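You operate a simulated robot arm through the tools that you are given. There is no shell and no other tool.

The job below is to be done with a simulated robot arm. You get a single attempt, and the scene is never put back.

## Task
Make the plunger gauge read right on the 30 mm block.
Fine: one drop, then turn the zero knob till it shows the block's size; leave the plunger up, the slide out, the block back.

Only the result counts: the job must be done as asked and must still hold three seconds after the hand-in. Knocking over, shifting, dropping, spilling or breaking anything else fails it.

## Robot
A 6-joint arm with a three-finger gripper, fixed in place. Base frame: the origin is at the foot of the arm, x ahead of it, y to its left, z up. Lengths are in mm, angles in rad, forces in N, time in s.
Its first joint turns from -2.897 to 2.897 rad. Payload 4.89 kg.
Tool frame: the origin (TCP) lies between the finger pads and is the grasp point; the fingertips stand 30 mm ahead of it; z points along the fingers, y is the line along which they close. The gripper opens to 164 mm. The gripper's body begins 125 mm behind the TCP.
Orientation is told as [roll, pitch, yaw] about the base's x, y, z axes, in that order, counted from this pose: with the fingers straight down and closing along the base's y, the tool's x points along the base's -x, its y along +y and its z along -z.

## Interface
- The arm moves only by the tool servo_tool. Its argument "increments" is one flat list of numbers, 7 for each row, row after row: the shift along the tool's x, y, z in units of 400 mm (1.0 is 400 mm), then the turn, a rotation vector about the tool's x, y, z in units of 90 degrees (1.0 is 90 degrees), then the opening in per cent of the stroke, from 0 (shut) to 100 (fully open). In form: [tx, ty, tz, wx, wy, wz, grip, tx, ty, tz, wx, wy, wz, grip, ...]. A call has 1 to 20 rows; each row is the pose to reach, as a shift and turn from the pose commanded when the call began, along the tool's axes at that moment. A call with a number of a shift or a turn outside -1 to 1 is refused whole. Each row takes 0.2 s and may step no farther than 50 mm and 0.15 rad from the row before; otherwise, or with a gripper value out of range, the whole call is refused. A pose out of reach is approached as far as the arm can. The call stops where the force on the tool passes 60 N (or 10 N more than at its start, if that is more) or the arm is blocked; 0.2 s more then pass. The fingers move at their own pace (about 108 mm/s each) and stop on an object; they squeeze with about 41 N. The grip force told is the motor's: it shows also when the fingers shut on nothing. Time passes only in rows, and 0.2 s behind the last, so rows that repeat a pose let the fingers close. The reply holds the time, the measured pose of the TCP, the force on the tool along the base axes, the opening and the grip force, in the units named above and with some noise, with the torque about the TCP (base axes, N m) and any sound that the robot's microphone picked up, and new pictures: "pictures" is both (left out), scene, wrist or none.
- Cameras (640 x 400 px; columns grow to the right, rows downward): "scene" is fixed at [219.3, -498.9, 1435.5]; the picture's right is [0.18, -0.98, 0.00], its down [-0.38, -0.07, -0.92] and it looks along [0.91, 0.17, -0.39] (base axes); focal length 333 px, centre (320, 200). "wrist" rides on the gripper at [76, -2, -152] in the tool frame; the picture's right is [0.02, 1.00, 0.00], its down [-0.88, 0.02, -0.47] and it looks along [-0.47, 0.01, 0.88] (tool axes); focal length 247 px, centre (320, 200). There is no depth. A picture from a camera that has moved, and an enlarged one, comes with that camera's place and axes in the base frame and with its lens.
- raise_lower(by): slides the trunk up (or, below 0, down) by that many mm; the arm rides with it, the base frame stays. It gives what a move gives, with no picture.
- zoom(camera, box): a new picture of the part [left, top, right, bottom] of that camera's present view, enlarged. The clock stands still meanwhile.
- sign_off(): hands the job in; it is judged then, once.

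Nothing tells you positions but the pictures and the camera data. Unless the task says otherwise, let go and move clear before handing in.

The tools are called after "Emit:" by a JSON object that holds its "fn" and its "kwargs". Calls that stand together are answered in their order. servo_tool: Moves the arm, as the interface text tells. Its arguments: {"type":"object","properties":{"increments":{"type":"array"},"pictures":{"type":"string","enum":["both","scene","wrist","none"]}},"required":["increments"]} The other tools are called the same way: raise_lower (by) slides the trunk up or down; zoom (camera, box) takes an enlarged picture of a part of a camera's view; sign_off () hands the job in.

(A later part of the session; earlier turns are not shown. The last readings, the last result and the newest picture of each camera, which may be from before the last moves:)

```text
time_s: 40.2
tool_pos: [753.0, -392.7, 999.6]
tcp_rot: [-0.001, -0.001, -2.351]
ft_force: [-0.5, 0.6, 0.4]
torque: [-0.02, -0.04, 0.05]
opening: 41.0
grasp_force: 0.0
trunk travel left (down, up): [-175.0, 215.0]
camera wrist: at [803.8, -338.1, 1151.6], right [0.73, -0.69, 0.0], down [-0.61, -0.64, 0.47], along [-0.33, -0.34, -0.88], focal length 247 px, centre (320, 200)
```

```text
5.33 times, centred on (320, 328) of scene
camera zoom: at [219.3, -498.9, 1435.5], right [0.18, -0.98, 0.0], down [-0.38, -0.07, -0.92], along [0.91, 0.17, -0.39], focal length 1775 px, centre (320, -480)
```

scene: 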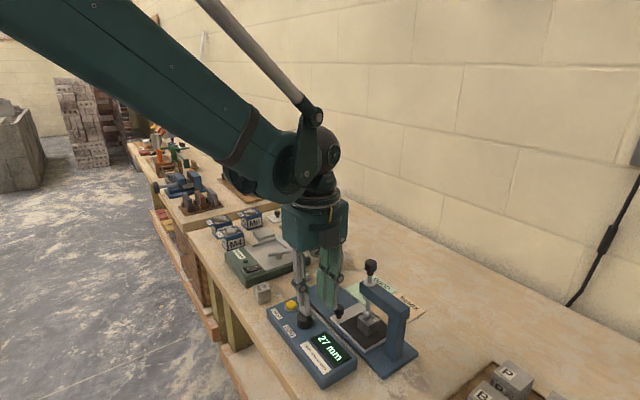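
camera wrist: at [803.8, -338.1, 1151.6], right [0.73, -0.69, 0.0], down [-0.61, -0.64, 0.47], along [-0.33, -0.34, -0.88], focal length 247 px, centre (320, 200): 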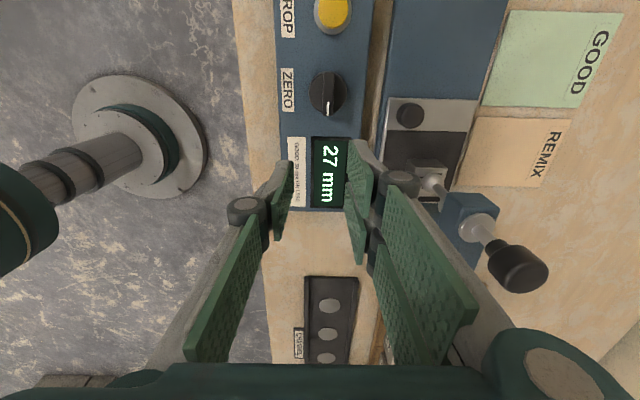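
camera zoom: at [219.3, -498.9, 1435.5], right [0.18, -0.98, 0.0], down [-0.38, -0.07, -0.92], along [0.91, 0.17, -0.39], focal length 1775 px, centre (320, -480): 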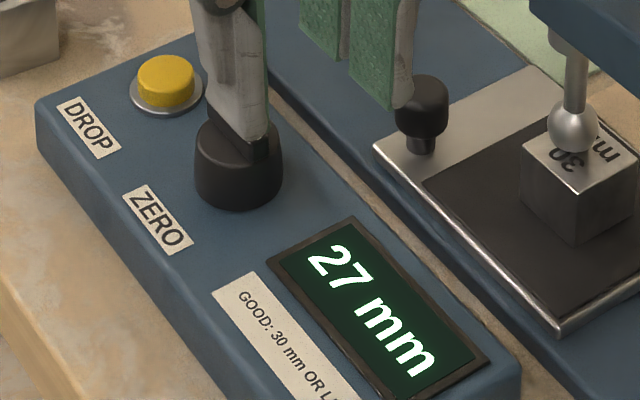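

The ZERO knob is a cylinder with a grip bar along the tool's x axis, centre about (797, -358), bar top about z=913. I'll move above it with a modest opening and check.

Emit:
{"fn": "servo_tool", "kwargs": {"increments": [0.047, 0.005, 0, 0, 0, 0, 20, 0.094, 0.01, 0, 0, 0, 0, 18, 0.14, 0.015, 0, 0, 0, 0, 18, 0.14, 0.015, 0.06, 0, 0, 0, 18, 0.14, 0.015, 0.11, 0, 0, 0, 18, 0.14, 0.015, 0.11, 0, 0, 0, 18], "pictures": "both"}}

Emit:
{"fn": "zoom", "kwargs": {"camera": "wrist", "box": [240, 100, 400, 220]}}

Emit:
{"fn": "zoom", "kwargs": {"camera": "scene", "box": [260, 270, 360, 345]}}

```text
time_s: 41.6
tool_pos: [798.7, -358.1, 954.8]
tcp_rot: [-0.001, 0.001, -2.351]
ft_force: [0.3, 0.6, -0.3]
torque: [-0.01, 0.01, -0.02]
opening: 29.7
grasp_force: 0.1
trunk travel left (down, up): [-175.0, 215.0]
camera wrist: at [849.8, -302.0, 1106.6], right [0.73, -0.69, 0.0], down [-0.61, -0.64, 0.47], along [-0.33, -0.34, -0.88], focal length 247 px, centre (320, 200)
```

scene: 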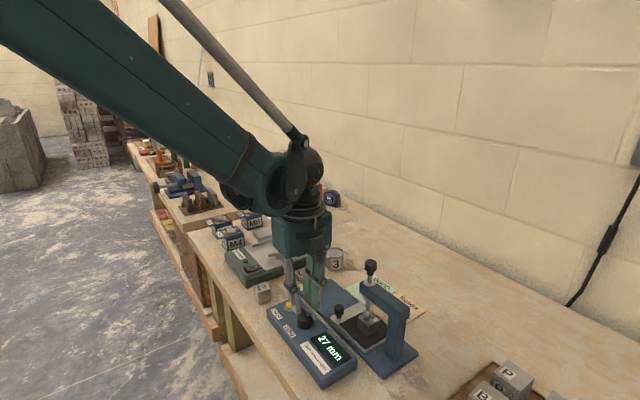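
wrist: 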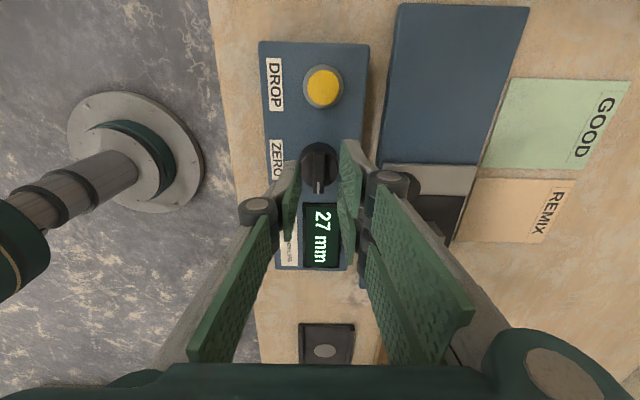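

```text
3.33 times, centred on (320, 160) of wrist
camera zoom: at [849.8, -302.0, 1106.6], right [0.73, -0.69, 0.0], down [-0.61, -0.64, 0.47], along [-0.33, -0.34, -0.88], focal length 823 px, centre (320, 333)
```

zoom: 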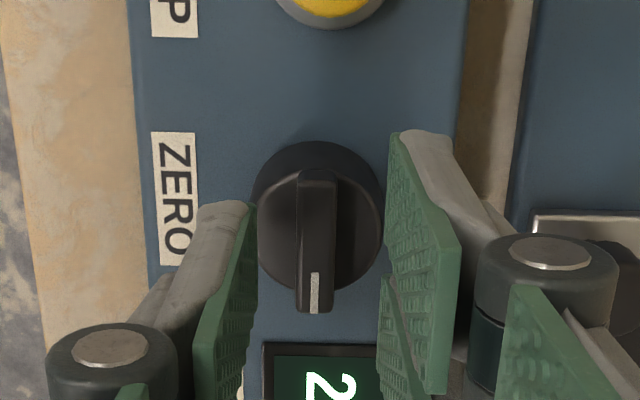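

```text
5.33 times, centred on (310, 308) of scene
camera zoom: at [219.3, -498.9, 1435.5], right [0.18, -0.98, 0.0], down [-0.38, -0.07, -0.92], along [0.91, 0.17, -0.39], focal length 1775 px, centre (373, -373)
```

zoom: 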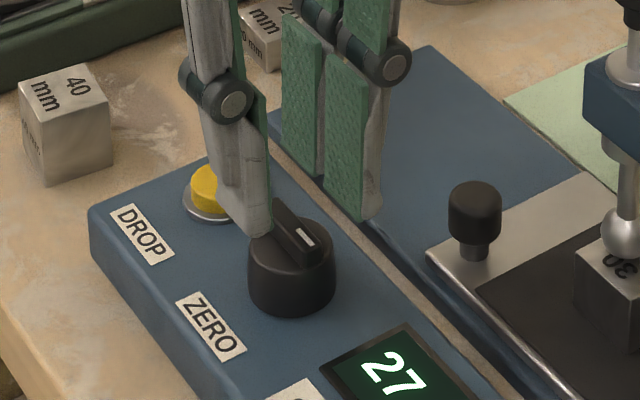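

The fingers straddle the bar nearly centred. I'll trim slightly, lower to bar height, and look before closing.

Emit:
{"fn": "servo_tool", "kwargs": {"increments": [-0.0015, -0.003, 0.02, 0, 0, 0, 18, -0.0015, -0.003, 0.04, 0, 0, 0, 18, -0.0015, -0.003, 0.047, 0, 0, 0, 18, -0.0015, -0.003, 0.047, 0, 0, 0, 18], "pictures": "both"}}

Emit:
{"fn": "zoom", "kwargs": {"camera": "wrist", "box": [240, 100, 400, 220]}}

Emit:
{"fn": "zoom", "kwargs": {"camera": "scene", "box": [270, 280, 350, 340]}}

```text
time_s: 42.6
tool_pos: [798.4, -358.0, 936.3]
tcp_rot: [0.001, 0.0, -2.352]
ft_force: [0.6, 0.5, -0.4]
torque: [0.0, 0.04, -0.03]
opening: 29.4
grasp_force: 0.1
trunk travel left (down, up): [-175.0, 215.0]
camera wrist: at [849.7, -302.2, 1089.3], right [0.73, -0.69, 0.0], down [-0.61, -0.64, 0.47], along [-0.33, -0.34, -0.88], focal length 247 px, centre (320, 200)
```

scene: 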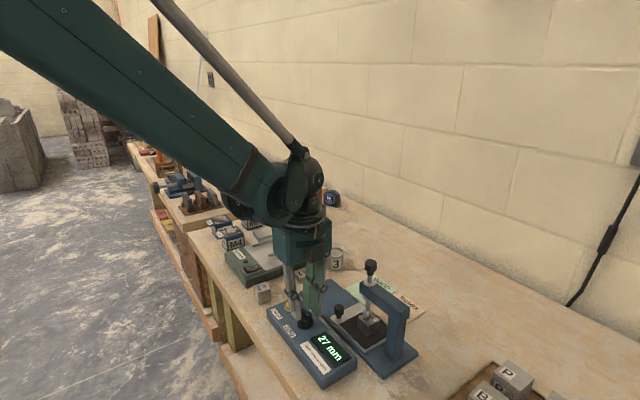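
wrist: 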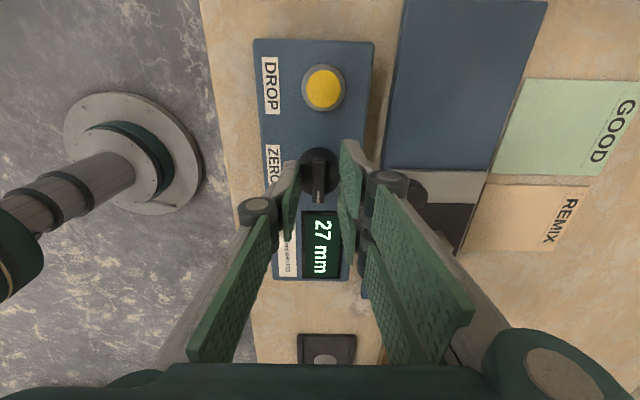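

```text
3.33 times, centred on (320, 160) of wrist
camera zoom: at [849.7, -302.2, 1089.3], right [0.73, -0.69, 0.0], down [-0.61, -0.64, 0.47], along [-0.33, -0.34, -0.88], focal length 823 px, centre (320, 333)
```

zoom: 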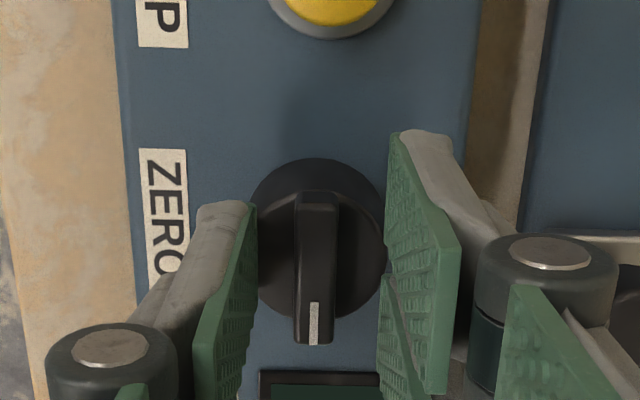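

```text
6.67 times, centred on (310, 310) of scene
camera zoom: at [219.3, -498.9, 1435.5], right [0.18, -0.98, 0.0], down [-0.38, -0.07, -0.92], along [0.91, 0.17, -0.39], focal length 2218 px, centre (387, -533)
```

zoom: 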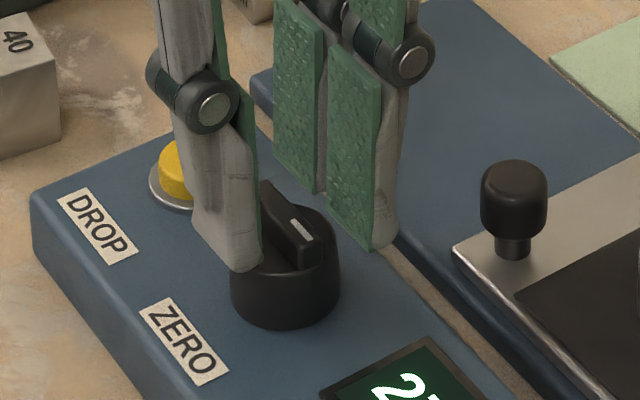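

Emit:
{"fn": "servo_tool", "kwargs": {"increments": [0, -0.002, 0.0025, 0, 0, 0, 18, 0, -0.002, 0.005, 0, 0, 0, 18, 0, -0.002, 0.005, 0, 0, 0, 10, 0, -0.002, 0.005, 0, 0, 0, 5, 0, -0.002, 0.005, 0, 0, 0, 0, 0, -0.002, 0.005, 0, 0, 0, 0], "pictures": "both"}}

Emit:
{"fn": "zoom", "kwargs": {"camera": "wrist", "box": [240, 100, 400, 220]}}

Emit:
{"fn": "zoom", "kwargs": {"camera": "scene", "box": [260, 280, 380, 370]}}

```text
time_s: 44.0
tool_pos: [796.6, -356.2, 935.4]
tcp_rot: [0.001, 0.0, -2.35]
ft_force: [5.2, -2.6, 0.9]
torque: [-0.11, -0.08, 0.05]
opening: 9.6
grasp_force: 45.5
trunk travel left (down, up): [-175.0, 215.0]
camera wrist: at [849.3, -301.0, 1087.2], right [0.73, -0.69, 0.0], down [-0.61, -0.64, 0.47], along [-0.33, -0.34, -0.88], focal length 247 px, centre (320, 200)
```

scene: 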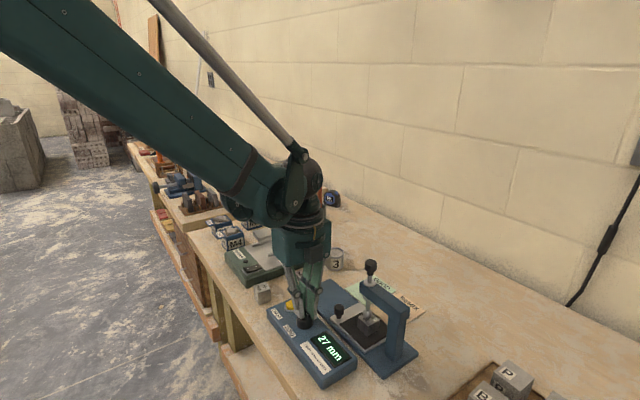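
wrist: 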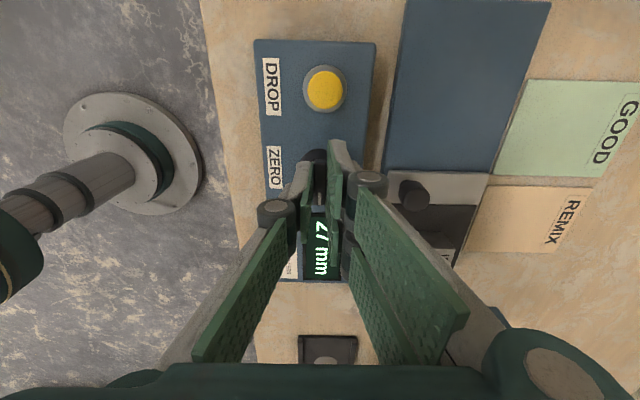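

```text
3.33 times, centred on (320, 160) of wrist
camera zoom: at [849.3, -301.0, 1087.2], right [0.73, -0.69, 0.0], down [-0.61, -0.64, 0.47], along [-0.33, -0.34, -0.88], focal length 823 px, centre (320, 333)
```

zoom: 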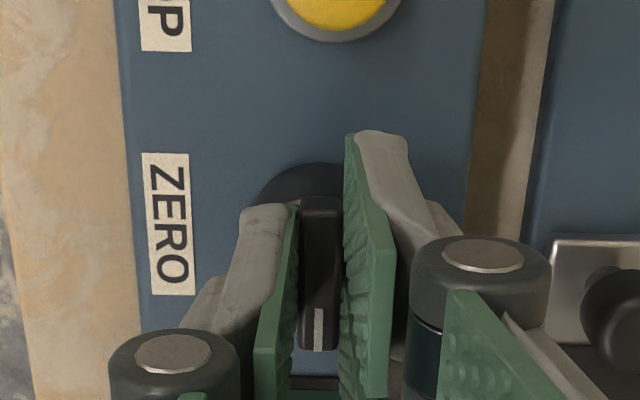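

```text
4.44 times, centred on (320, 325) of scene
camera zoom: at [219.3, -498.9, 1435.5], right [0.18, -0.98, 0.0], down [-0.38, -0.07, -0.92], along [0.91, 0.17, -0.39], focal length 1479 px, centre (320, -356)
```

zoom: 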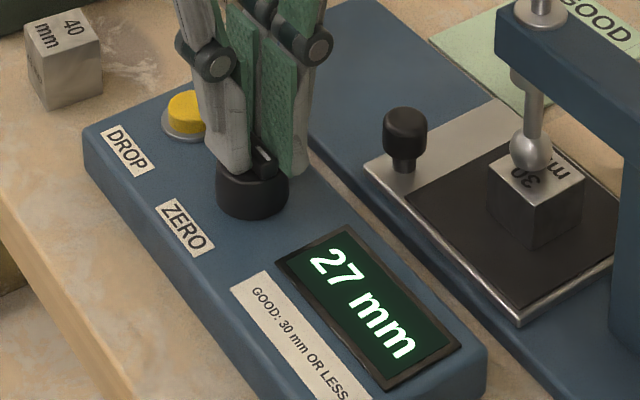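

The bar is gripped and the display is visible. I'll turn the knob a small amount and watch the reading.

Emit:
{"fn": "servo_tool", "kwargs": {"increments": [0, 0, 0, 0, 0, 0.05, 0, 0, 0, 0, 0, 0, 0.1, 0, 0, 0, 0, 0, 0, 0.15, 0, 0, 0, 0, 0, 0, 0.15, 0], "pictures": "scene"}}

Emit:
{"fn": "zoom", "kwargs": {"camera": "scene", "box": [260, 280, 380, 370]}}

```text
time_s: 45.0
tool_pos: [797.3, -357.6, 934.7]
tcp_rot: [0.001, 0.0, -2.587]
ft_force: [9.0, -23.0, -3.0]
torque: [-0.51, -0.46, 0.04]
opening: 9.7
grasp_force: 45.1
trunk travel left (down, up): [-175.0, 215.0]
```

scene: 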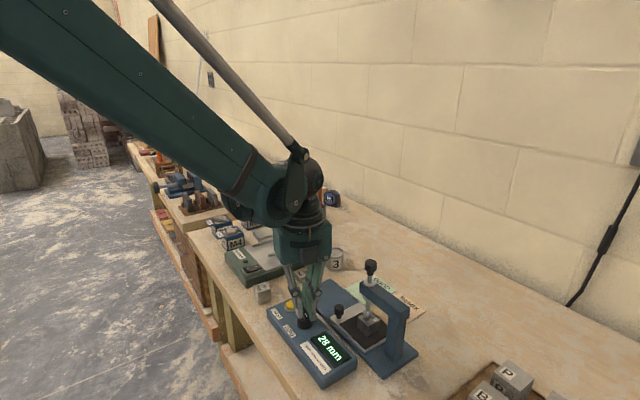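

```text
4.44 times, centred on (320, 325) of scene
camera zoom: at [219.3, -498.9, 1435.5], right [0.18, -0.98, 0.0], down [-0.38, -0.07, -0.92], along [0.91, 0.17, -0.39], focal length 1479 px, centre (320, -356)
```

zoom: 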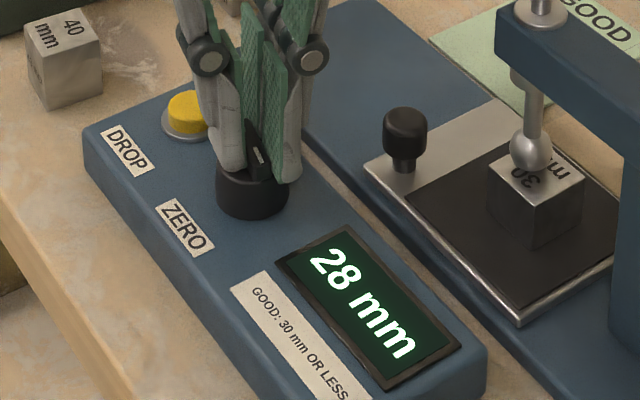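

Turning this way raises the reading (28 now). I'll continue in small steps, with a small correction to relieve the side force.

Emit:
{"fn": "servo_tool", "kwargs": {"increments": [0, 0.0019, 0, 0, 0, 0.0, 0, 0, 0.0019, 0, 0, 0, 0.05, 0, 0, 0.0019, 0, 0, 0, 0.1, 0, 0, 0.0019, 0, 0, 0, 0.1, 0], "pictures": "none"}}

Emit:
{"fn": "zoom", "kwargs": {"camera": "scene", "box": [280, 310, 360, 370]}}

```text
time_s: 46.0
tool_pos: [797.8, -358.1, 934.4]
tcp_rot: [0.0, -0.001, -2.743]
ft_force: [10.1, -26.8, -2.2]
torque: [-0.92, 0.34, 0.08]
opening: 9.7
grasp_force: 45.0
trunk travel left (down, up): [-175.0, 215.0]
```

```text
6.67 times, centred on (320, 340) of scene
camera zoom: at [219.3, -498.9, 1435.5], right [0.18, -0.98, 0.0], down [-0.38, -0.07, -0.92], along [0.91, 0.17, -0.39], focal length 2218 px, centre (320, -733)
```

zoom: 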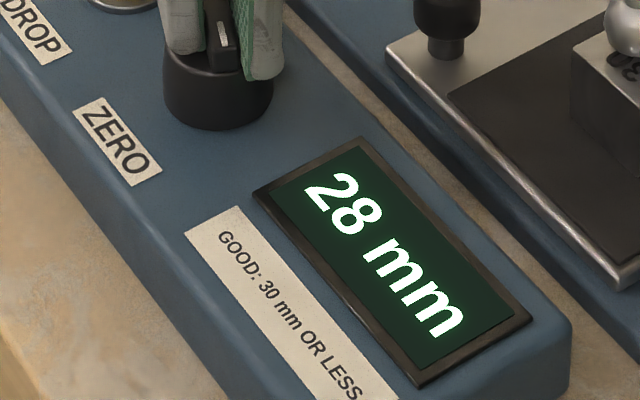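

Emit:
{"fn": "servo_tool", "kwargs": {"increments": [0, 0.0025, 0, 0, 0, 0.0, 0, 0, 0.0025, 0, 0, 0, 0.03, 0, 0, 0.0025, 0, 0, 0, 0.06, 0, 0, 0.0025, 0, 0, 0, 0.06, 0], "pictures": "none"}}

Emit:
{"fn": "zoom", "kwargs": {"camera": "scene", "box": [280, 310, 360, 370]}}

```text
time_s: 47.0
tool_pos: [798.1, -358.5, 934.0]
tcp_rot: [0.001, 0.0, -2.839]
ft_force: [4.7, -8.8, 8.1]
torque: [-0.35, 0.16, 0.08]
opening: 9.8
grasp_force: 44.8
trunk travel left (down, up): [-175.0, 215.0]
```

```text
6.67 times, centred on (320, 340) of scene
camera zoom: at [219.3, -498.9, 1435.5], right [0.18, -0.98, 0.0], down [-0.38, -0.07, -0.92], along [0.91, 0.17, -0.39], focal length 2218 px, centre (320, -733)
```

zoom: 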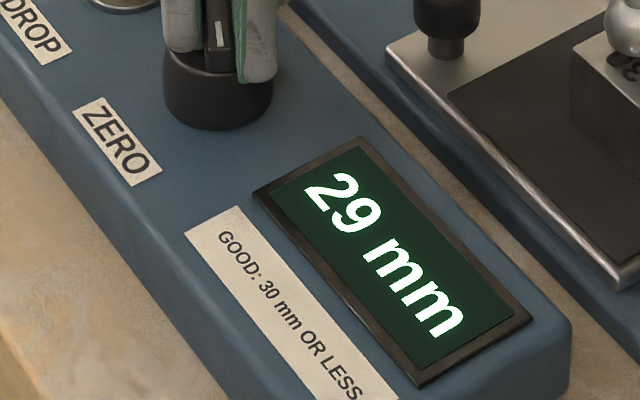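

Emit:
{"fn": "servo_tool", "kwargs": {"increments": [0, 0.0008, 0, 0, 0, 0.03, 0, 0, 0.0008, 0, 0, 0, 0.06, 0, 0, 0.0008, 0, 0, 0, 0.06, 0], "pictures": "none"}}

Emit:
{"fn": "zoom", "kwargs": {"camera": "scene", "box": [280, 310, 360, 370]}}

```text
time_s: 47.8
tool_pos: [798.3, -357.7, 934.6]
tcp_rot: [0.0, 0.002, -2.934]
ft_force: [16.5, -5.2, 20.7]
torque: [-0.19, -0.31, 0.03]
opening: 9.9
grasp_force: 45.0
trunk travel left (down, up): [-175.0, 215.0]
```

```text
6.67 times, centred on (320, 340) of scene
camera zoom: at [219.3, -498.9, 1435.5], right [0.18, -0.98, 0.0], down [-0.38, -0.07, -0.92], along [0.91, 0.17, -0.39], focal length 2218 px, centre (320, -733)
```

zoom: 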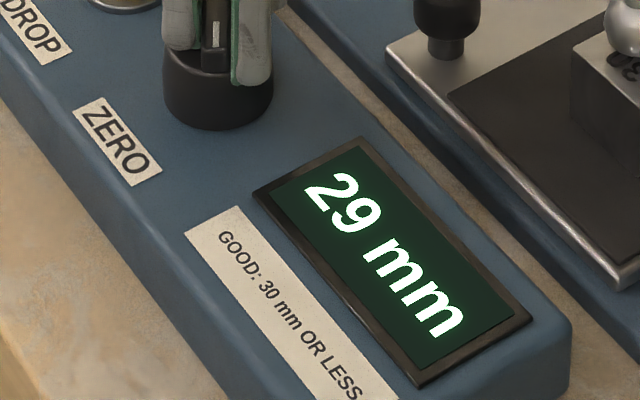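

Emit:
{"fn": "servo_tool", "kwargs": {"increments": [0.0012, 0.0005, -0.0015, 0, 0, 0.025, 0, 0.0012, 0.0005, -0.0015, 0, 0, 0.05, 0, 0.0012, 0.0005, -0.0015, 0, 0, 0.05, 0], "pictures": "none"}}

Emit:
{"fn": "zoom", "kwargs": {"camera": "scene", "box": [280, 310, 360, 370]}}

```text
time_s: 48.6
tool_pos: [799.7, -358.4, 935.0]
tcp_rot: [0.001, -0.001, -3.01]
ft_force: [6.0, 3.3, -1.5]
torque: [0.2, -1.08, -0.04]
opening: 9.8
grasp_force: 44.7
trunk travel left (down, up): [-175.0, 215.0]
```

```text
6.67 times, centred on (320, 340) of scene
camera zoom: at [219.3, -498.9, 1435.5], right [0.18, -0.98, 0.0], down [-0.38, -0.07, -0.92], along [0.91, 0.17, -0.39], focal length 2218 px, centre (320, -733)
```

zoom: 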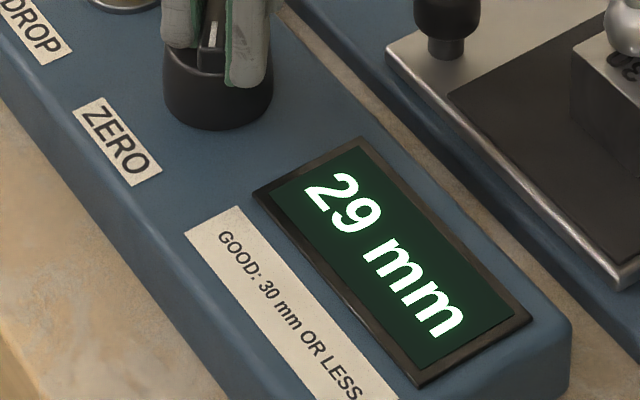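

Emit:
{"fn": "servo_tool", "kwargs": {"increments": [0.0, 0.0, 0, 0, 0, 0.025, 0, 0.0, 0.0, 0, 0, 0, 0.05, 0, 0.0, 0.0, 0, 0, 0, 0.05, 0], "pictures": "none"}}

Emit:
{"fn": "zoom", "kwargs": {"camera": "scene", "box": [280, 310, 360, 370]}}

```text
time_s: 49.4
tool_pos: [798.5, -358.9, 933.8]
tcp_rot: [0.001, -0.002, -3.089]
ft_force: [-12.4, 8.8, -22.3]
torque: [0.26, -0.16, -0.05]
opening: 9.6
grasp_force: 45.3
trunk travel left (down, up): [-175.0, 215.0]
```

```text
6.67 times, centred on (320, 340) of scene
camera zoom: at [219.3, -498.9, 1435.5], right [0.18, -0.98, 0.0], down [-0.38, -0.07, -0.92], along [0.91, 0.17, -0.39], focal length 2218 px, centre (320, -733)
```

zoom: 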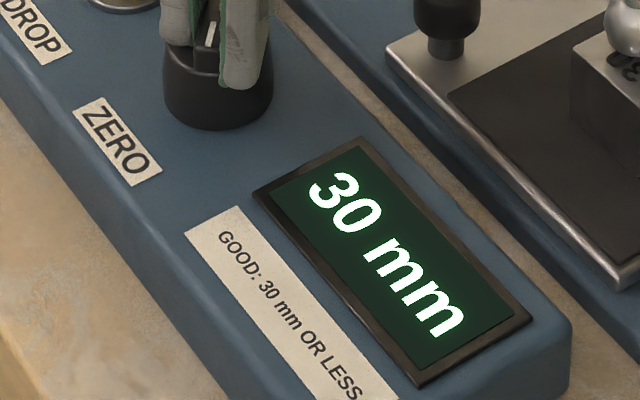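

It reads 30. I'll find the middle of the 30 window so it stays robust, with a few more small steps.

Emit:
{"fn": "servo_tool", "kwargs": {"increments": [-0.001, -0.001, 0.001, 0, 0, 0.0, 0, -0.001, -0.001, 0.001, 0, 0, 0.03, 0, -0.001, -0.001, 0.001, 0, 0, 0.055, 0, -0.001, -0.001, 0.001, 0, 0, 0.055, 0], "pictures": "none"}}

Emit:
{"fn": "zoom", "kwargs": {"camera": "scene", "box": [280, 310, 360, 370]}}

```text
time_s: 50.4
tool_pos: [798.0, -358.1, 935.3]
tcp_rot: [-0.001, -0.001, 3.108]
ft_force: [-9.9, -3.9, -8.4]
torque: [-0.09, 1.07, 0.04]
opening: 9.9
grasp_force: 44.9
trunk travel left (down, up): [-175.0, 215.0]
```

```text
6.67 times, centred on (320, 340) of scene
camera zoom: at [219.3, -498.9, 1435.5], right [0.18, -0.98, 0.0], down [-0.38, -0.07, -0.92], along [0.91, 0.17, -0.39], focal length 2218 px, centre (320, -733)
```

zoom: 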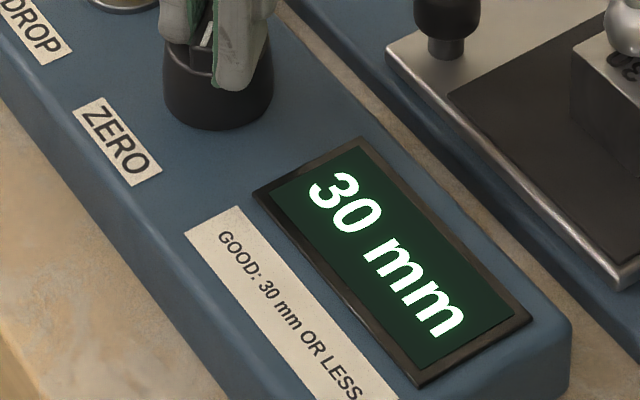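

Emit:
{"fn": "servo_tool", "kwargs": {"increments": [-0.0005, 0, 0.0003, 0, 0, 0.025, 0, -0.0005, 0, 0.0003, 0, 0, 0.05, 0, -0.0005, 0, 0.0003, 0, 0, 0.05, 0], "pictures": "none"}}

Emit:
{"fn": "zoom", "kwargs": {"camera": "scene", "box": [280, 310, 360, 370]}}

```text
time_s: 51.2
tool_pos: [797.8, -360.1, 935.9]
tcp_rot: [0.0, -0.001, 3.029]
ft_force: [-8.1, -19.0, -0.7]
torque: [-0.57, 0.32, 0.01]
opening: 9.9
grasp_force: 44.7
trunk travel left (down, up): [-175.0, 215.0]
```

```text
6.67 times, centred on (320, 340) of scene
camera zoom: at [219.3, -498.9, 1435.5], right [0.18, -0.98, 0.0], down [-0.38, -0.07, -0.92], along [0.91, 0.17, -0.39], focal length 2218 px, centre (320, -733)
```

zoom: 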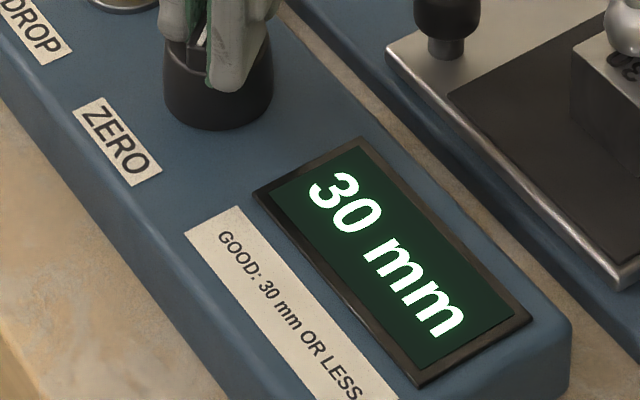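

Emit:
{"fn": "servo_tool", "kwargs": {"increments": [0, 0.001, 0, 0, 0, 0.02, 0, 0, 0.001, 0, 0, 0, 0.04, 0, 0, 0.001, 0, 0, 0, 0.04, 0], "pictures": "none"}}

Emit:
{"fn": "zoom", "kwargs": {"camera": "scene", "box": [280, 310, 360, 370]}}

```text
time_s: 52.0
tool_pos: [797.2, -360.4, 935.4]
tcp_rot: [-0.001, 0.001, 2.965]
ft_force: [0.4, -31.2, 11.7]
torque: [-0.82, 0.08, 0.11]
opening: 9.8
grasp_force: 45.3
trunk travel left (down, up): [-175.0, 215.0]
```

```text
6.67 times, centred on (320, 340) of scene
camera zoom: at [219.3, -498.9, 1435.5], right [0.18, -0.98, 0.0], down [-0.38, -0.07, -0.92], along [0.91, 0.17, -0.39], focal length 2218 px, centre (320, -733)
```

zoom: 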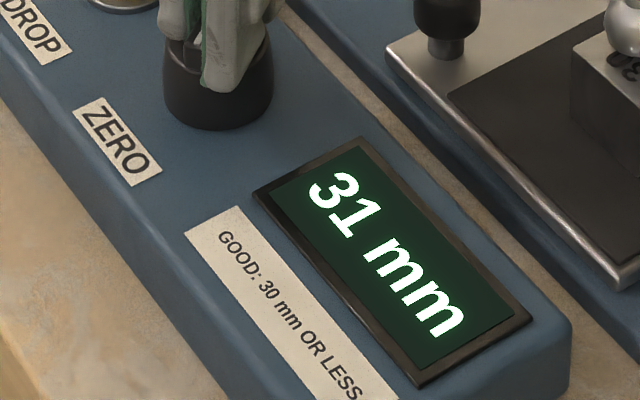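

That went to 31, so the 30 window spans roughly 40° to 53.5° of turn. I'll turn back to its middle.

Emit:
{"fn": "servo_tool", "kwargs": {"increments": [0, 0.001, 0, 0, 0, -0.03, 0, 0, 0.001, 0, 0, 0, -0.06, 0, 0, 0.001, 0, 0, 0, -0.095, 0, 0, 0.001, 0, 0, 0, -0.095, 0], "pictures": "none"}}

Emit:
{"fn": "zoom", "kwargs": {"camera": "scene", "box": [280, 310, 360, 370]}}

```text
time_s: 53.0
tool_pos: [798.6, -359.0, 934.5]
tcp_rot: [0.0, 0.0, 3.117]
ft_force: [0.8, -23.2, 0.9]
torque: [-0.64, -0.83, 0.07]
opening: 9.5
grasp_force: 44.8
trunk travel left (down, up): [-175.0, 215.0]
```

```text
6.67 times, centred on (320, 340) of scene
camera zoom: at [219.3, -498.9, 1435.5], right [0.18, -0.98, 0.0], down [-0.38, -0.07, -0.92], along [0.91, 0.17, -0.39], focal length 2218 px, centre (320, -733)
```

zoom: 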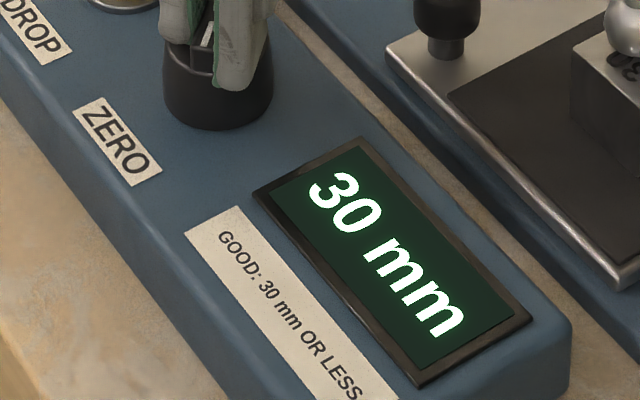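

It reads 30 near mid-window. I'll relieve the side force, open the fingers, lift off, and recheck the reading.

Emit:
{"fn": "servo_tool", "kwargs": {"increments": [0, 0.002, 0, 0, 0, 0, 0, 0, 0.002, 0, 0, 0, 0, 8, 0, 0.002, 0, 0, 0, 0, 14, 0, 0.002, 0, 0, 0, 0, 14, 0, 0.002, -0.05, 0, 0, 0, 14, 0, 0.002, -0.15, 0, 0, 0, 14, 0, 0.002, -0.2, 0, 0, 0, 14, 0, 0.002, -0.2, 0, 0, 0, 14], "pictures": "both"}}

Emit:
{"fn": "zoom", "kwargs": {"camera": "scene", "box": [260, 240, 420, 370]}}

```text
time_s: 54.8
tool_pos: [797.5, -359.5, 1013.0]
tcp_rot: [0.001, 0.0, 3.116]
ft_force: [-0.6, 0.1, 0.5]
torque: [-0.06, -0.06, 0.0]
opening: 23.0
grasp_force: 0.1
trunk travel left (down, up): [-175.0, 215.0]
camera wrist: at [873.9, -360.4, 1166.6], right [0.0, -1.0, 0.0], down [-0.88, 0.0, 0.47], along [-0.47, 0.0, -0.88], focal length 247 px, centre (320, 200)
```

scene: 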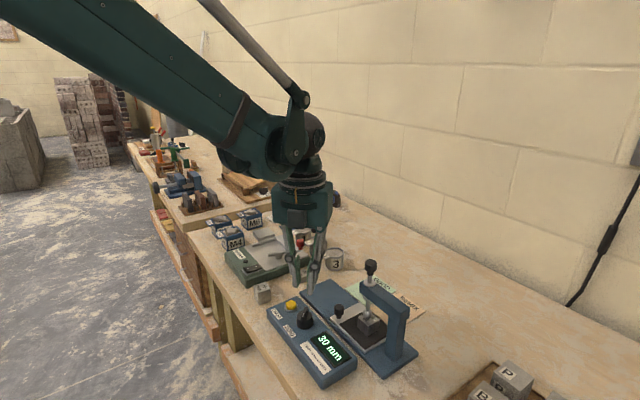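
wrist: 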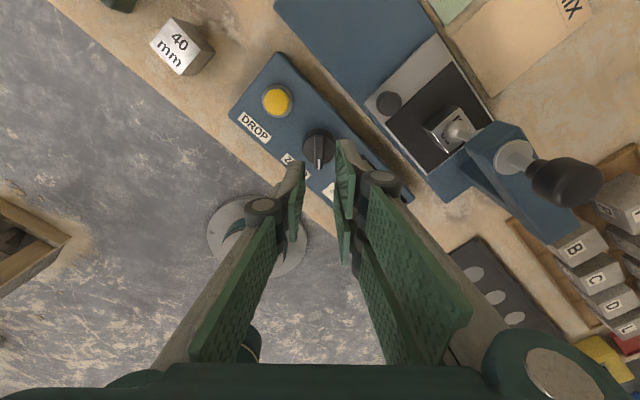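

```text
3.08 times, centred on (340, 305) of scene
camera zoom: at [219.3, -498.9, 1435.5], right [0.18, -0.98, 0.0], down [-0.38, -0.07, -0.92], along [0.91, 0.17, -0.39], focal length 1024 px, centre (258, -123)
```

zoom: 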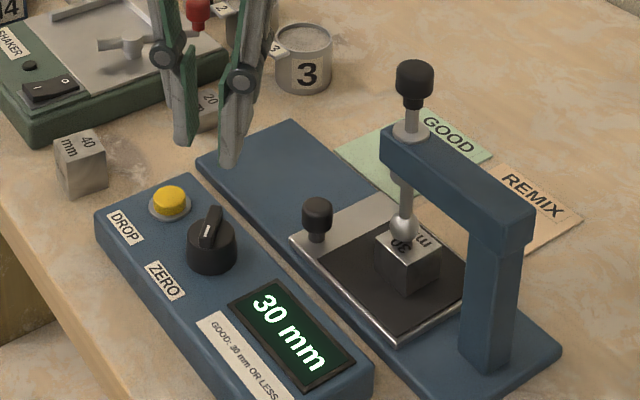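

The gauge reads 30 with the block under the plunger. Next I'll raise the plunger: go up, turn back, and position above the plunger's knob.

Emit:
{"fn": "servo_tool", "kwargs": {"increments": [0, 0, -0.0875, 0, 0, -0.0743, 20, 0, 0, -0.175, 0, 0, -0.1486, 30, 0, 0, -0.2625, 0, 0, -0.2229, 36, 0.0132, 0.0869, -0.2625, 0, 0, -0.2972, 36, 0.0265, 0.1738, -0.2625, 0, 0, -0.3715, 36, 0.0397, 0.2607, -0.2625, 0, 0, -0.4458, 36, 0.0529, 0.3475, -0.2625, 0, 0, -0.52, 36, 0.0529, 0.3475, -0.2625, 0, 0, -0.52, 36], "pictures": "both"}}

Emit:
{"fn": "zoom", "kwargs": {"camera": "wrist", "box": [200, 80, 440, 280]}}

Emit:
{"fn": "zoom", "kwargs": {"camera": "scene", "box": [280, 210, 440, 330]}}

```text
time_s: 56.6
tool_pos: [816.4, -500.9, 1118.7]
tcp_rot: [0.0, 0.0, -2.349]
ft_force: [-0.3, 0.5, -1.4]
torque: [0.07, 0.03, 0.02]
opening: 59.2
grasp_force: 0.0
trunk travel left (down, up): [-175.0, 215.0]
camera wrist: at [868.3, -446.1, 1270.7], right [0.73, -0.69, 0.0], down [-0.61, -0.64, 0.47], along [-0.33, -0.34, -0.88], focal length 247 px, centre (320, 200)
```

scene: 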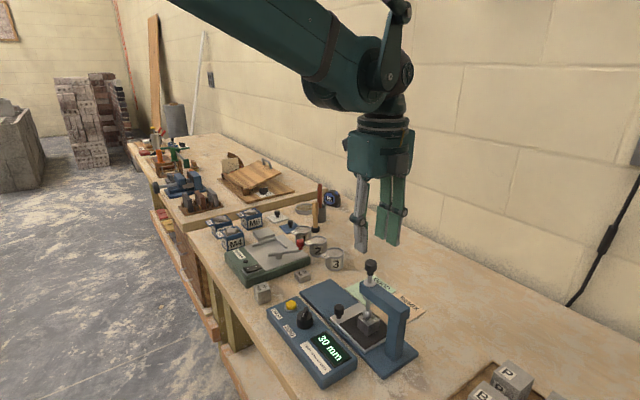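
wrist: 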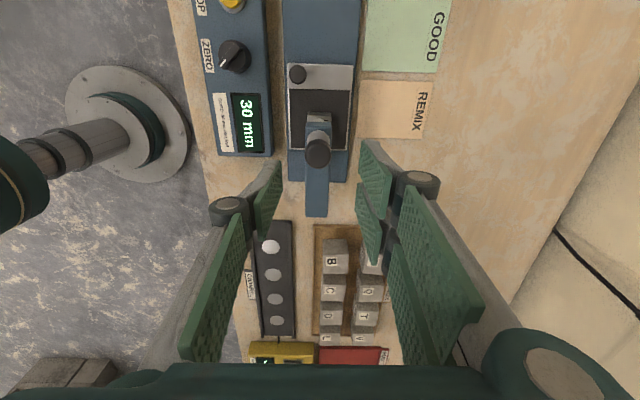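

```text
2.00 times, centred on (320, 180) of wrist
camera zoom: at [868.3, -446.1, 1270.7], right [0.73, -0.69, 0.0], down [-0.61, -0.64, 0.47], along [-0.33, -0.34, -0.88], focal length 494 px, centre (320, 240)
```

zoom: 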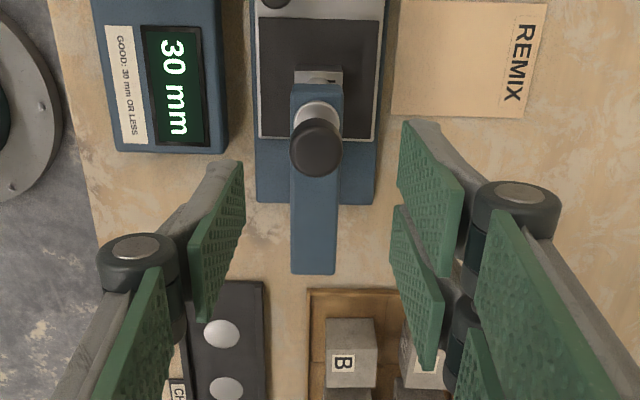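

```text
3.33 times, centred on (360, 270) of scene
camera zoom: at [219.3, -498.9, 1435.5], right [0.18, -0.98, 0.0], down [-0.38, -0.07, -0.92], along [0.91, 0.17, -0.39], focal length 1109 px, centre (187, -33)
```

zoom: 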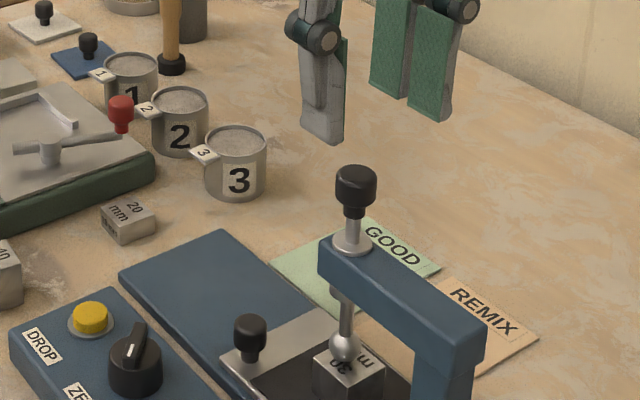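

The gauge still reads 30. The plunger knob is slightly forward and left of the TCP, so I'll trim and lower partway to check.

Emit:
{"fn": "servo_tool", "kwargs": {"increments": [0.0075, -0.0035, 0.02, 0, 0, 0, 36, 0.015, -0.007, 0.05, 0, 0, 0, 36, 0.015, -0.007, 0.085, 0, 0, 0, 36, 0.015, -0.007, 0.085, 0, 0, 0, 36], "pictures": "both"}}

Emit:
{"fn": "zoom", "kwargs": {"camera": "wrist", "box": [200, 80, 440, 280]}}

Emit:
{"fn": "zoom", "kwargs": {"camera": "scene", "box": [310, 210, 430, 300]}}

```text
time_s: 57.6
tool_pos: [816.2, -492.5, 1084.6]
tcp_rot: [-0.001, 0.001, -2.351]
ft_force: [0.5, -0.1, -0.4]
torque: [0.03, 0.02, -0.02]
opening: 58.9
grasp_force: 0.0
trunk travel left (down, up): [-175.0, 215.0]
camera wrist: at [869.7, -437.2, 1237.7], right [0.73, -0.69, 0.0], down [-0.61, -0.64, 0.47], along [-0.33, -0.34, -0.88], focal length 247 px, centre (320, 200)
```

scene: 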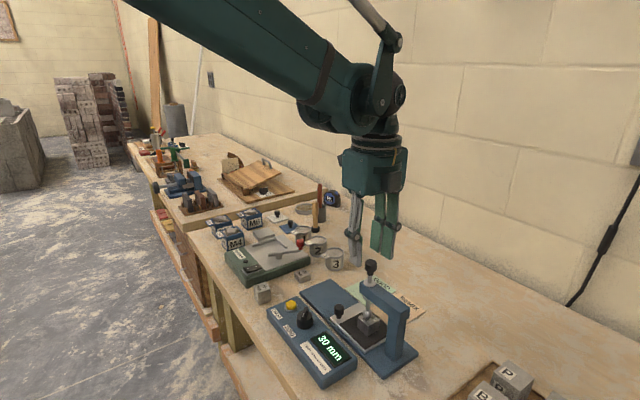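
wrist: 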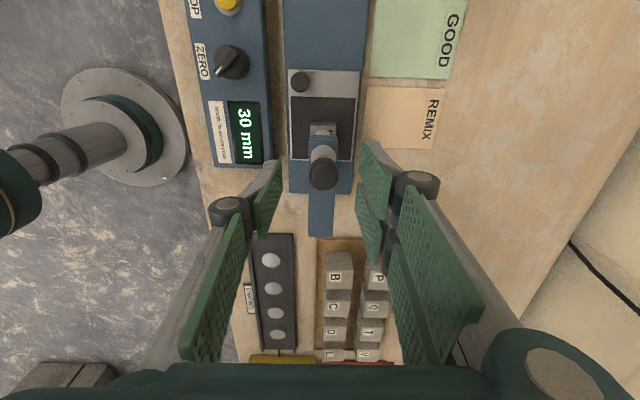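

```text
2.00 times, centred on (320, 180) of wrist
camera zoom: at [869.7, -437.2, 1237.7], right [0.73, -0.69, 0.0], down [-0.61, -0.64, 0.47], along [-0.33, -0.34, -0.88], focal length 494 px, centre (320, 240)
```

zoom: 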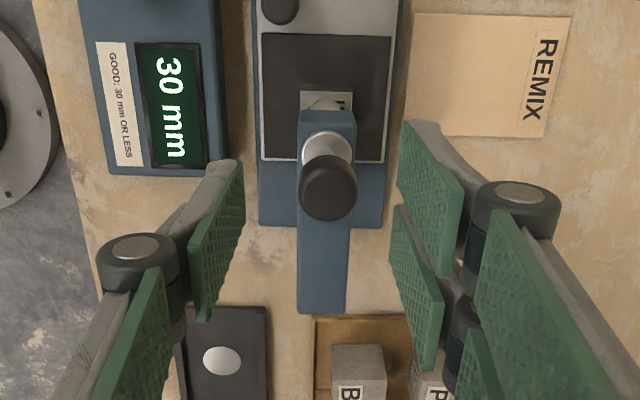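

```text
4.44 times, centred on (370, 255) of scene
camera zoom: at [219.3, -498.9, 1435.5], right [0.18, -0.98, 0.0], down [-0.38, -0.07, -0.92], along [0.91, 0.17, -0.39], focal length 1479 px, centre (98, -44)
```

zoom: 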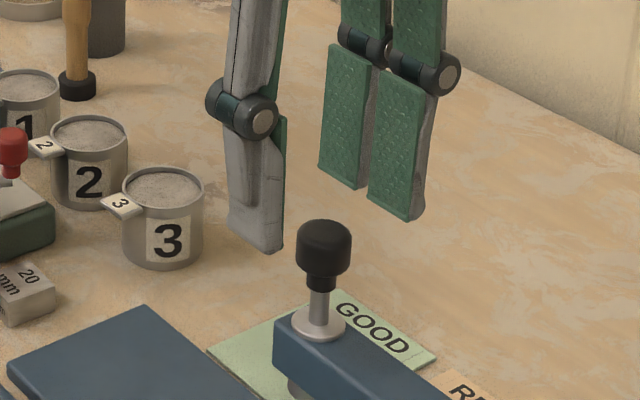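

Emit:
{"fn": "servo_tool", "kwargs": {"increments": [0.002, 0.004, 0.03, 0, 0, 0, 36, 0.002, 0.004, 0.07, 0, 0, 0, 36, 0.002, 0.004, 0.109, 0, 0, 0, 36, 0.002, 0.004, 0.109, 0, 0, 0, 36], "pictures": "both"}}

Emit:
{"fn": "zoom", "kwargs": {"camera": "wrist", "box": [200, 80, 440, 280]}}

Emit:
{"fn": "zoom", "kwargs": {"camera": "scene", "box": [310, 220, 430, 310]}}

```text
time_s: 58.6
tool_pos: [819.2, -493.3, 1040.8]
tcp_rot: [0.0, 0.001, -2.351]
ft_force: [0.2, -0.3, 0.4]
torque: [0.01, 0.02, 0.0]
opening: 58.8
grasp_force: 0.2
trunk travel left (down, up): [-175.0, 215.0]
camera wrist: at [870.8, -437.7, 1194.0], right [0.73, -0.69, 0.0], down [-0.61, -0.64, 0.47], along [-0.33, -0.34, -0.88], focal length 247 px, centre (320, 200)
```

scene: 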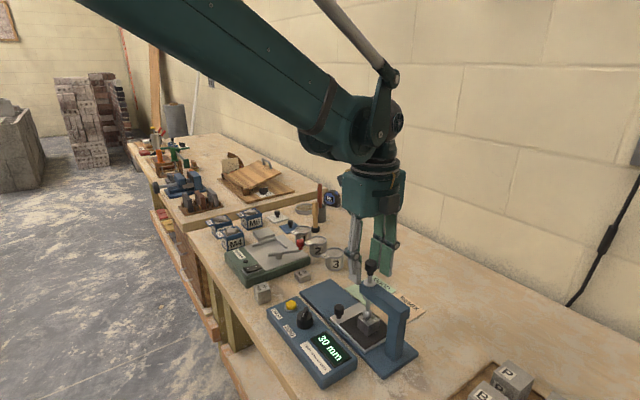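
wrist: 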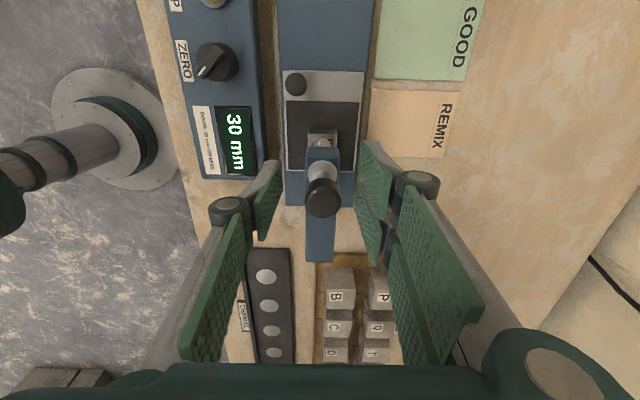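

```text
2.00 times, centred on (320, 180) of wrist
camera zoom: at [870.8, -437.7, 1194.0], right [0.73, -0.69, 0.0], down [-0.61, -0.64, 0.47], along [-0.33, -0.34, -0.88], focal length 494 px, centre (320, 240)
```

zoom: 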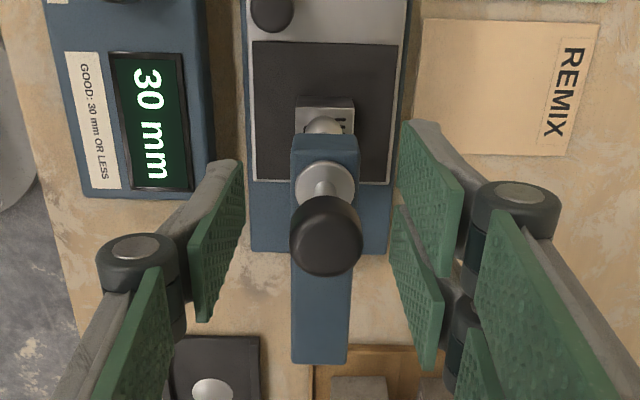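

```text
4.44 times, centred on (370, 265) of scene
camera zoom: at [219.3, -498.9, 1435.5], right [0.18, -0.98, 0.0], down [-0.38, -0.07, -0.92], along [0.91, 0.17, -0.39], focal length 1479 px, centre (98, -89)
```

zoom: 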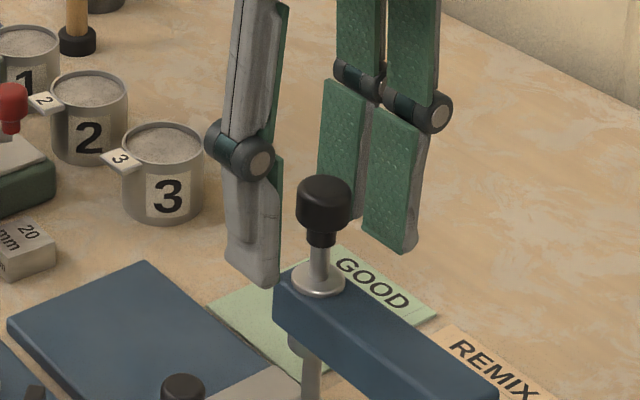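

Emit:
{"fn": "servo_tool", "kwargs": {"increments": [0.002, 0.004, 0, 0, 0, 0, 30, 0.002, 0.004, 0, 0, 0, 0, 20, 0.002, 0.004, 0, 0, 0, 0, 10, 0.002, 0.004, 0, 0, 0, 0, 0, 0.002, 0.004, 0, 0, 0, 0, 0], "pictures": "both"}}

Emit:
{"fn": "zoom", "kwargs": {"camera": "scene", "box": [310, 220, 430, 310]}}

```text
time_s: 59.8
tool_pos: [820.8, -494.3, 1041.8]
tcp_rot: [0.001, 0.0, -2.351]
ft_force: [10.6, -8.5, 4.7]
torque: [-0.11, -0.09, 0.12]
opening: 24.2
grasp_force: 44.9
trunk travel left (down, up): [-175.0, 215.0]
camera wrist: at [872.8, -438.7, 1194.2], right [0.73, -0.69, 0.0], down [-0.61, -0.64, 0.47], along [-0.33, -0.34, -0.88], focal length 247 px, centre (320, 200)
```

scene: 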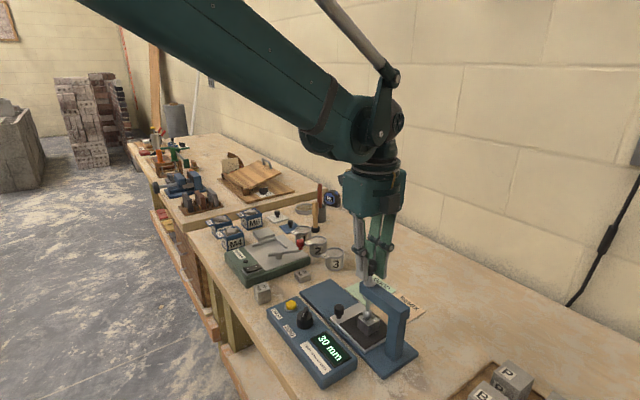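
wrist: 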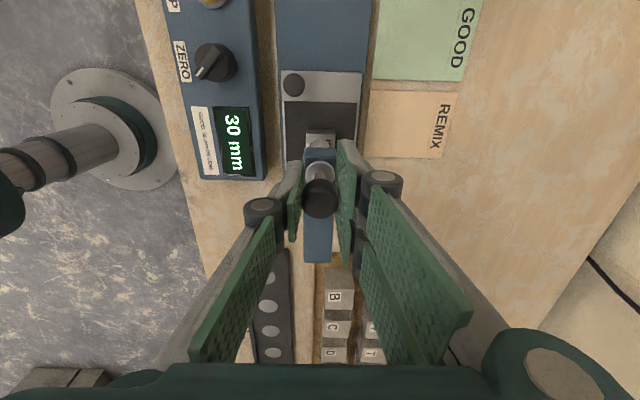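

```text
4.44 times, centred on (370, 265) of scene
camera zoom: at [219.3, -498.9, 1435.5], right [0.18, -0.98, 0.0], down [-0.38, -0.07, -0.92], along [0.91, 0.17, -0.39], focal length 1479 px, centre (98, -89)
```

zoom: 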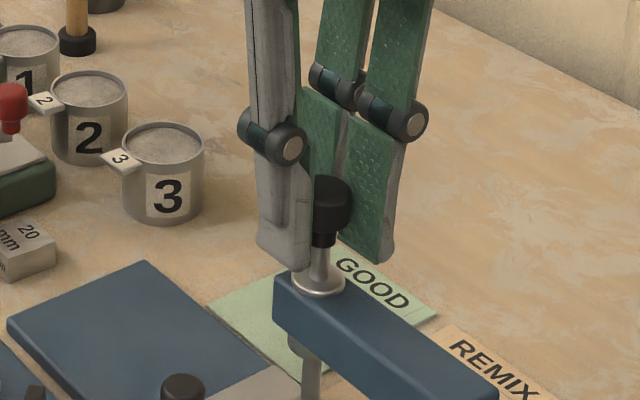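

The plunger knob is gripped. I'll raise it gradually, listening for the latch.

Emit:
{"fn": "servo_tool", "kwargs": {"increments": [0, 0.001, -0.01, 0, 0, 0, 0, 0, 0.001, -0.02, 0, 0, 0, 0, 0, 0.001, -0.035, 0, 0, 0, 0, 0, 0.001, -0.05, 0, 0, 0, 0, 0, 0.001, -0.06, 0, 0, 0, 0, 0, 0.001, -0.07, 0, 0, 0, 0, 0, 0.001, -0.07, 0, 0, 0, 0], "pictures": "scene"}}

Emit:
{"fn": "zoom", "kwargs": {"camera": "scene", "box": [280, 220, 440, 350]}}

```text
time_s: 61.4
tool_pos: [821.0, -493.1, 1070.6]
tcp_rot: [0.001, 0.0, -2.35]
ft_force: [-2.0, -6.5, -1.8]
torque: [-0.15, 0.07, 0.03]
opening: 24.1
grasp_force: 45.1
trunk travel left (down, up): [-175.0, 215.0]
```

scene: 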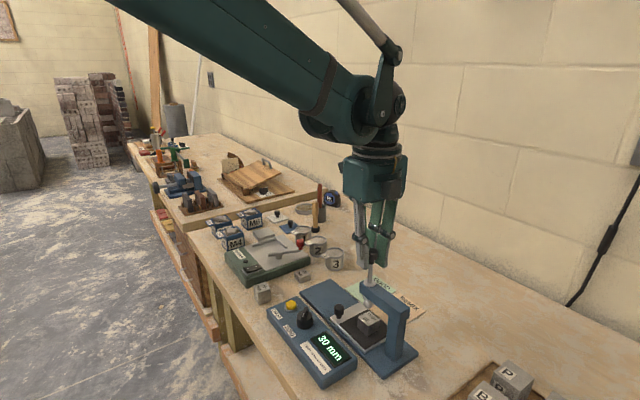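

```text
3.08 times, centred on (360, 285) of scene
camera zoom: at [219.3, -498.9, 1435.5], right [0.18, -0.98, 0.0], down [-0.38, -0.07, -0.92], along [0.91, 0.17, -0.39], focal length 1024 px, centre (197, -62)
```

zoom: 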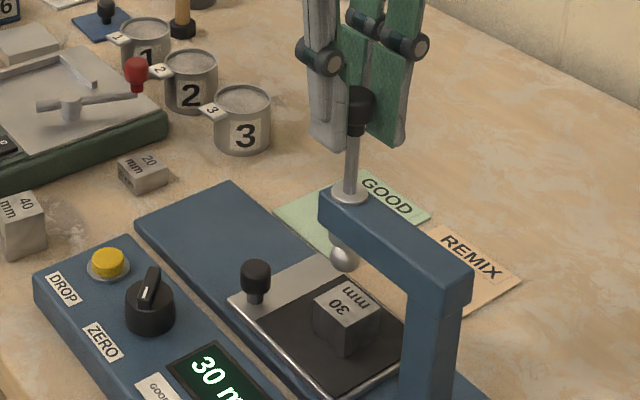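

Emit:
{"fn": "servo_tool", "kwargs": {"increments": [0, 0, -0.0025, 0, 0, 0, 0, 0, 0, -0.005, 0, 0, 0, 0, 0, 0, -0.0075, 0, 0, 0, 0, 0, 0, -0.01, 0, 0, 0, 0, 0, 0, -0.01, 0, 0, 0, 0], "pictures": "scene"}}

Emit:
{"fn": "zoom", "kwargs": {"camera": "scene", "box": [280, 220, 440, 350]}}

```text
time_s: 62.6
tool_pos: [821.7, -494.7, 1073.3]
tcp_rot: [0.0, 0.0, -2.35]
ft_force: [-18.2, -4.9, -14.2]
torque: [-0.07, 0.16, -0.03]
opening: 24.1
grasp_force: 45.1
trunk travel left (down, up): [-175.0, 215.0]
```

scene: 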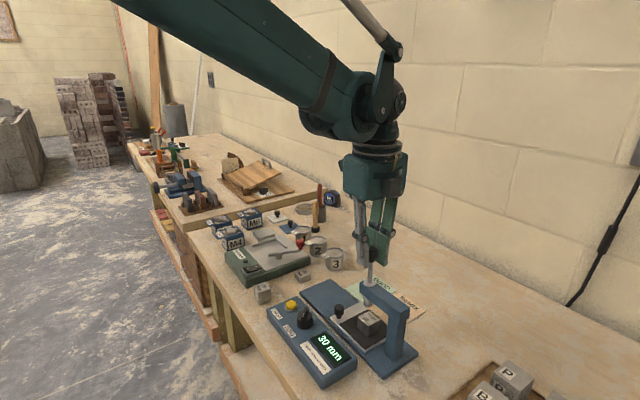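

```text
3.08 times, centred on (360, 285) of scene
camera zoom: at [219.3, -498.9, 1435.5], right [0.18, -0.98, 0.0], down [-0.38, -0.07, -0.92], along [0.91, 0.17, -0.39], focal length 1024 px, centre (197, -62)
```

zoom: 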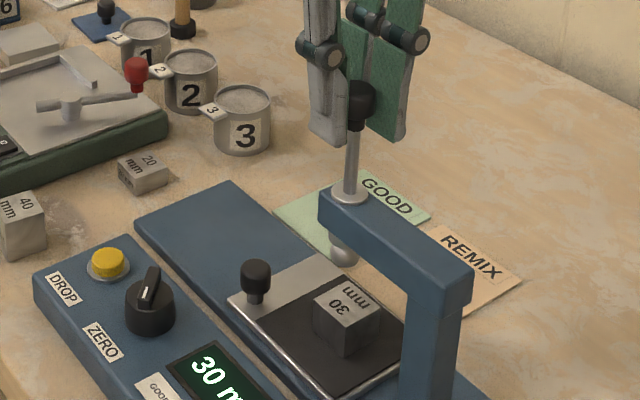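

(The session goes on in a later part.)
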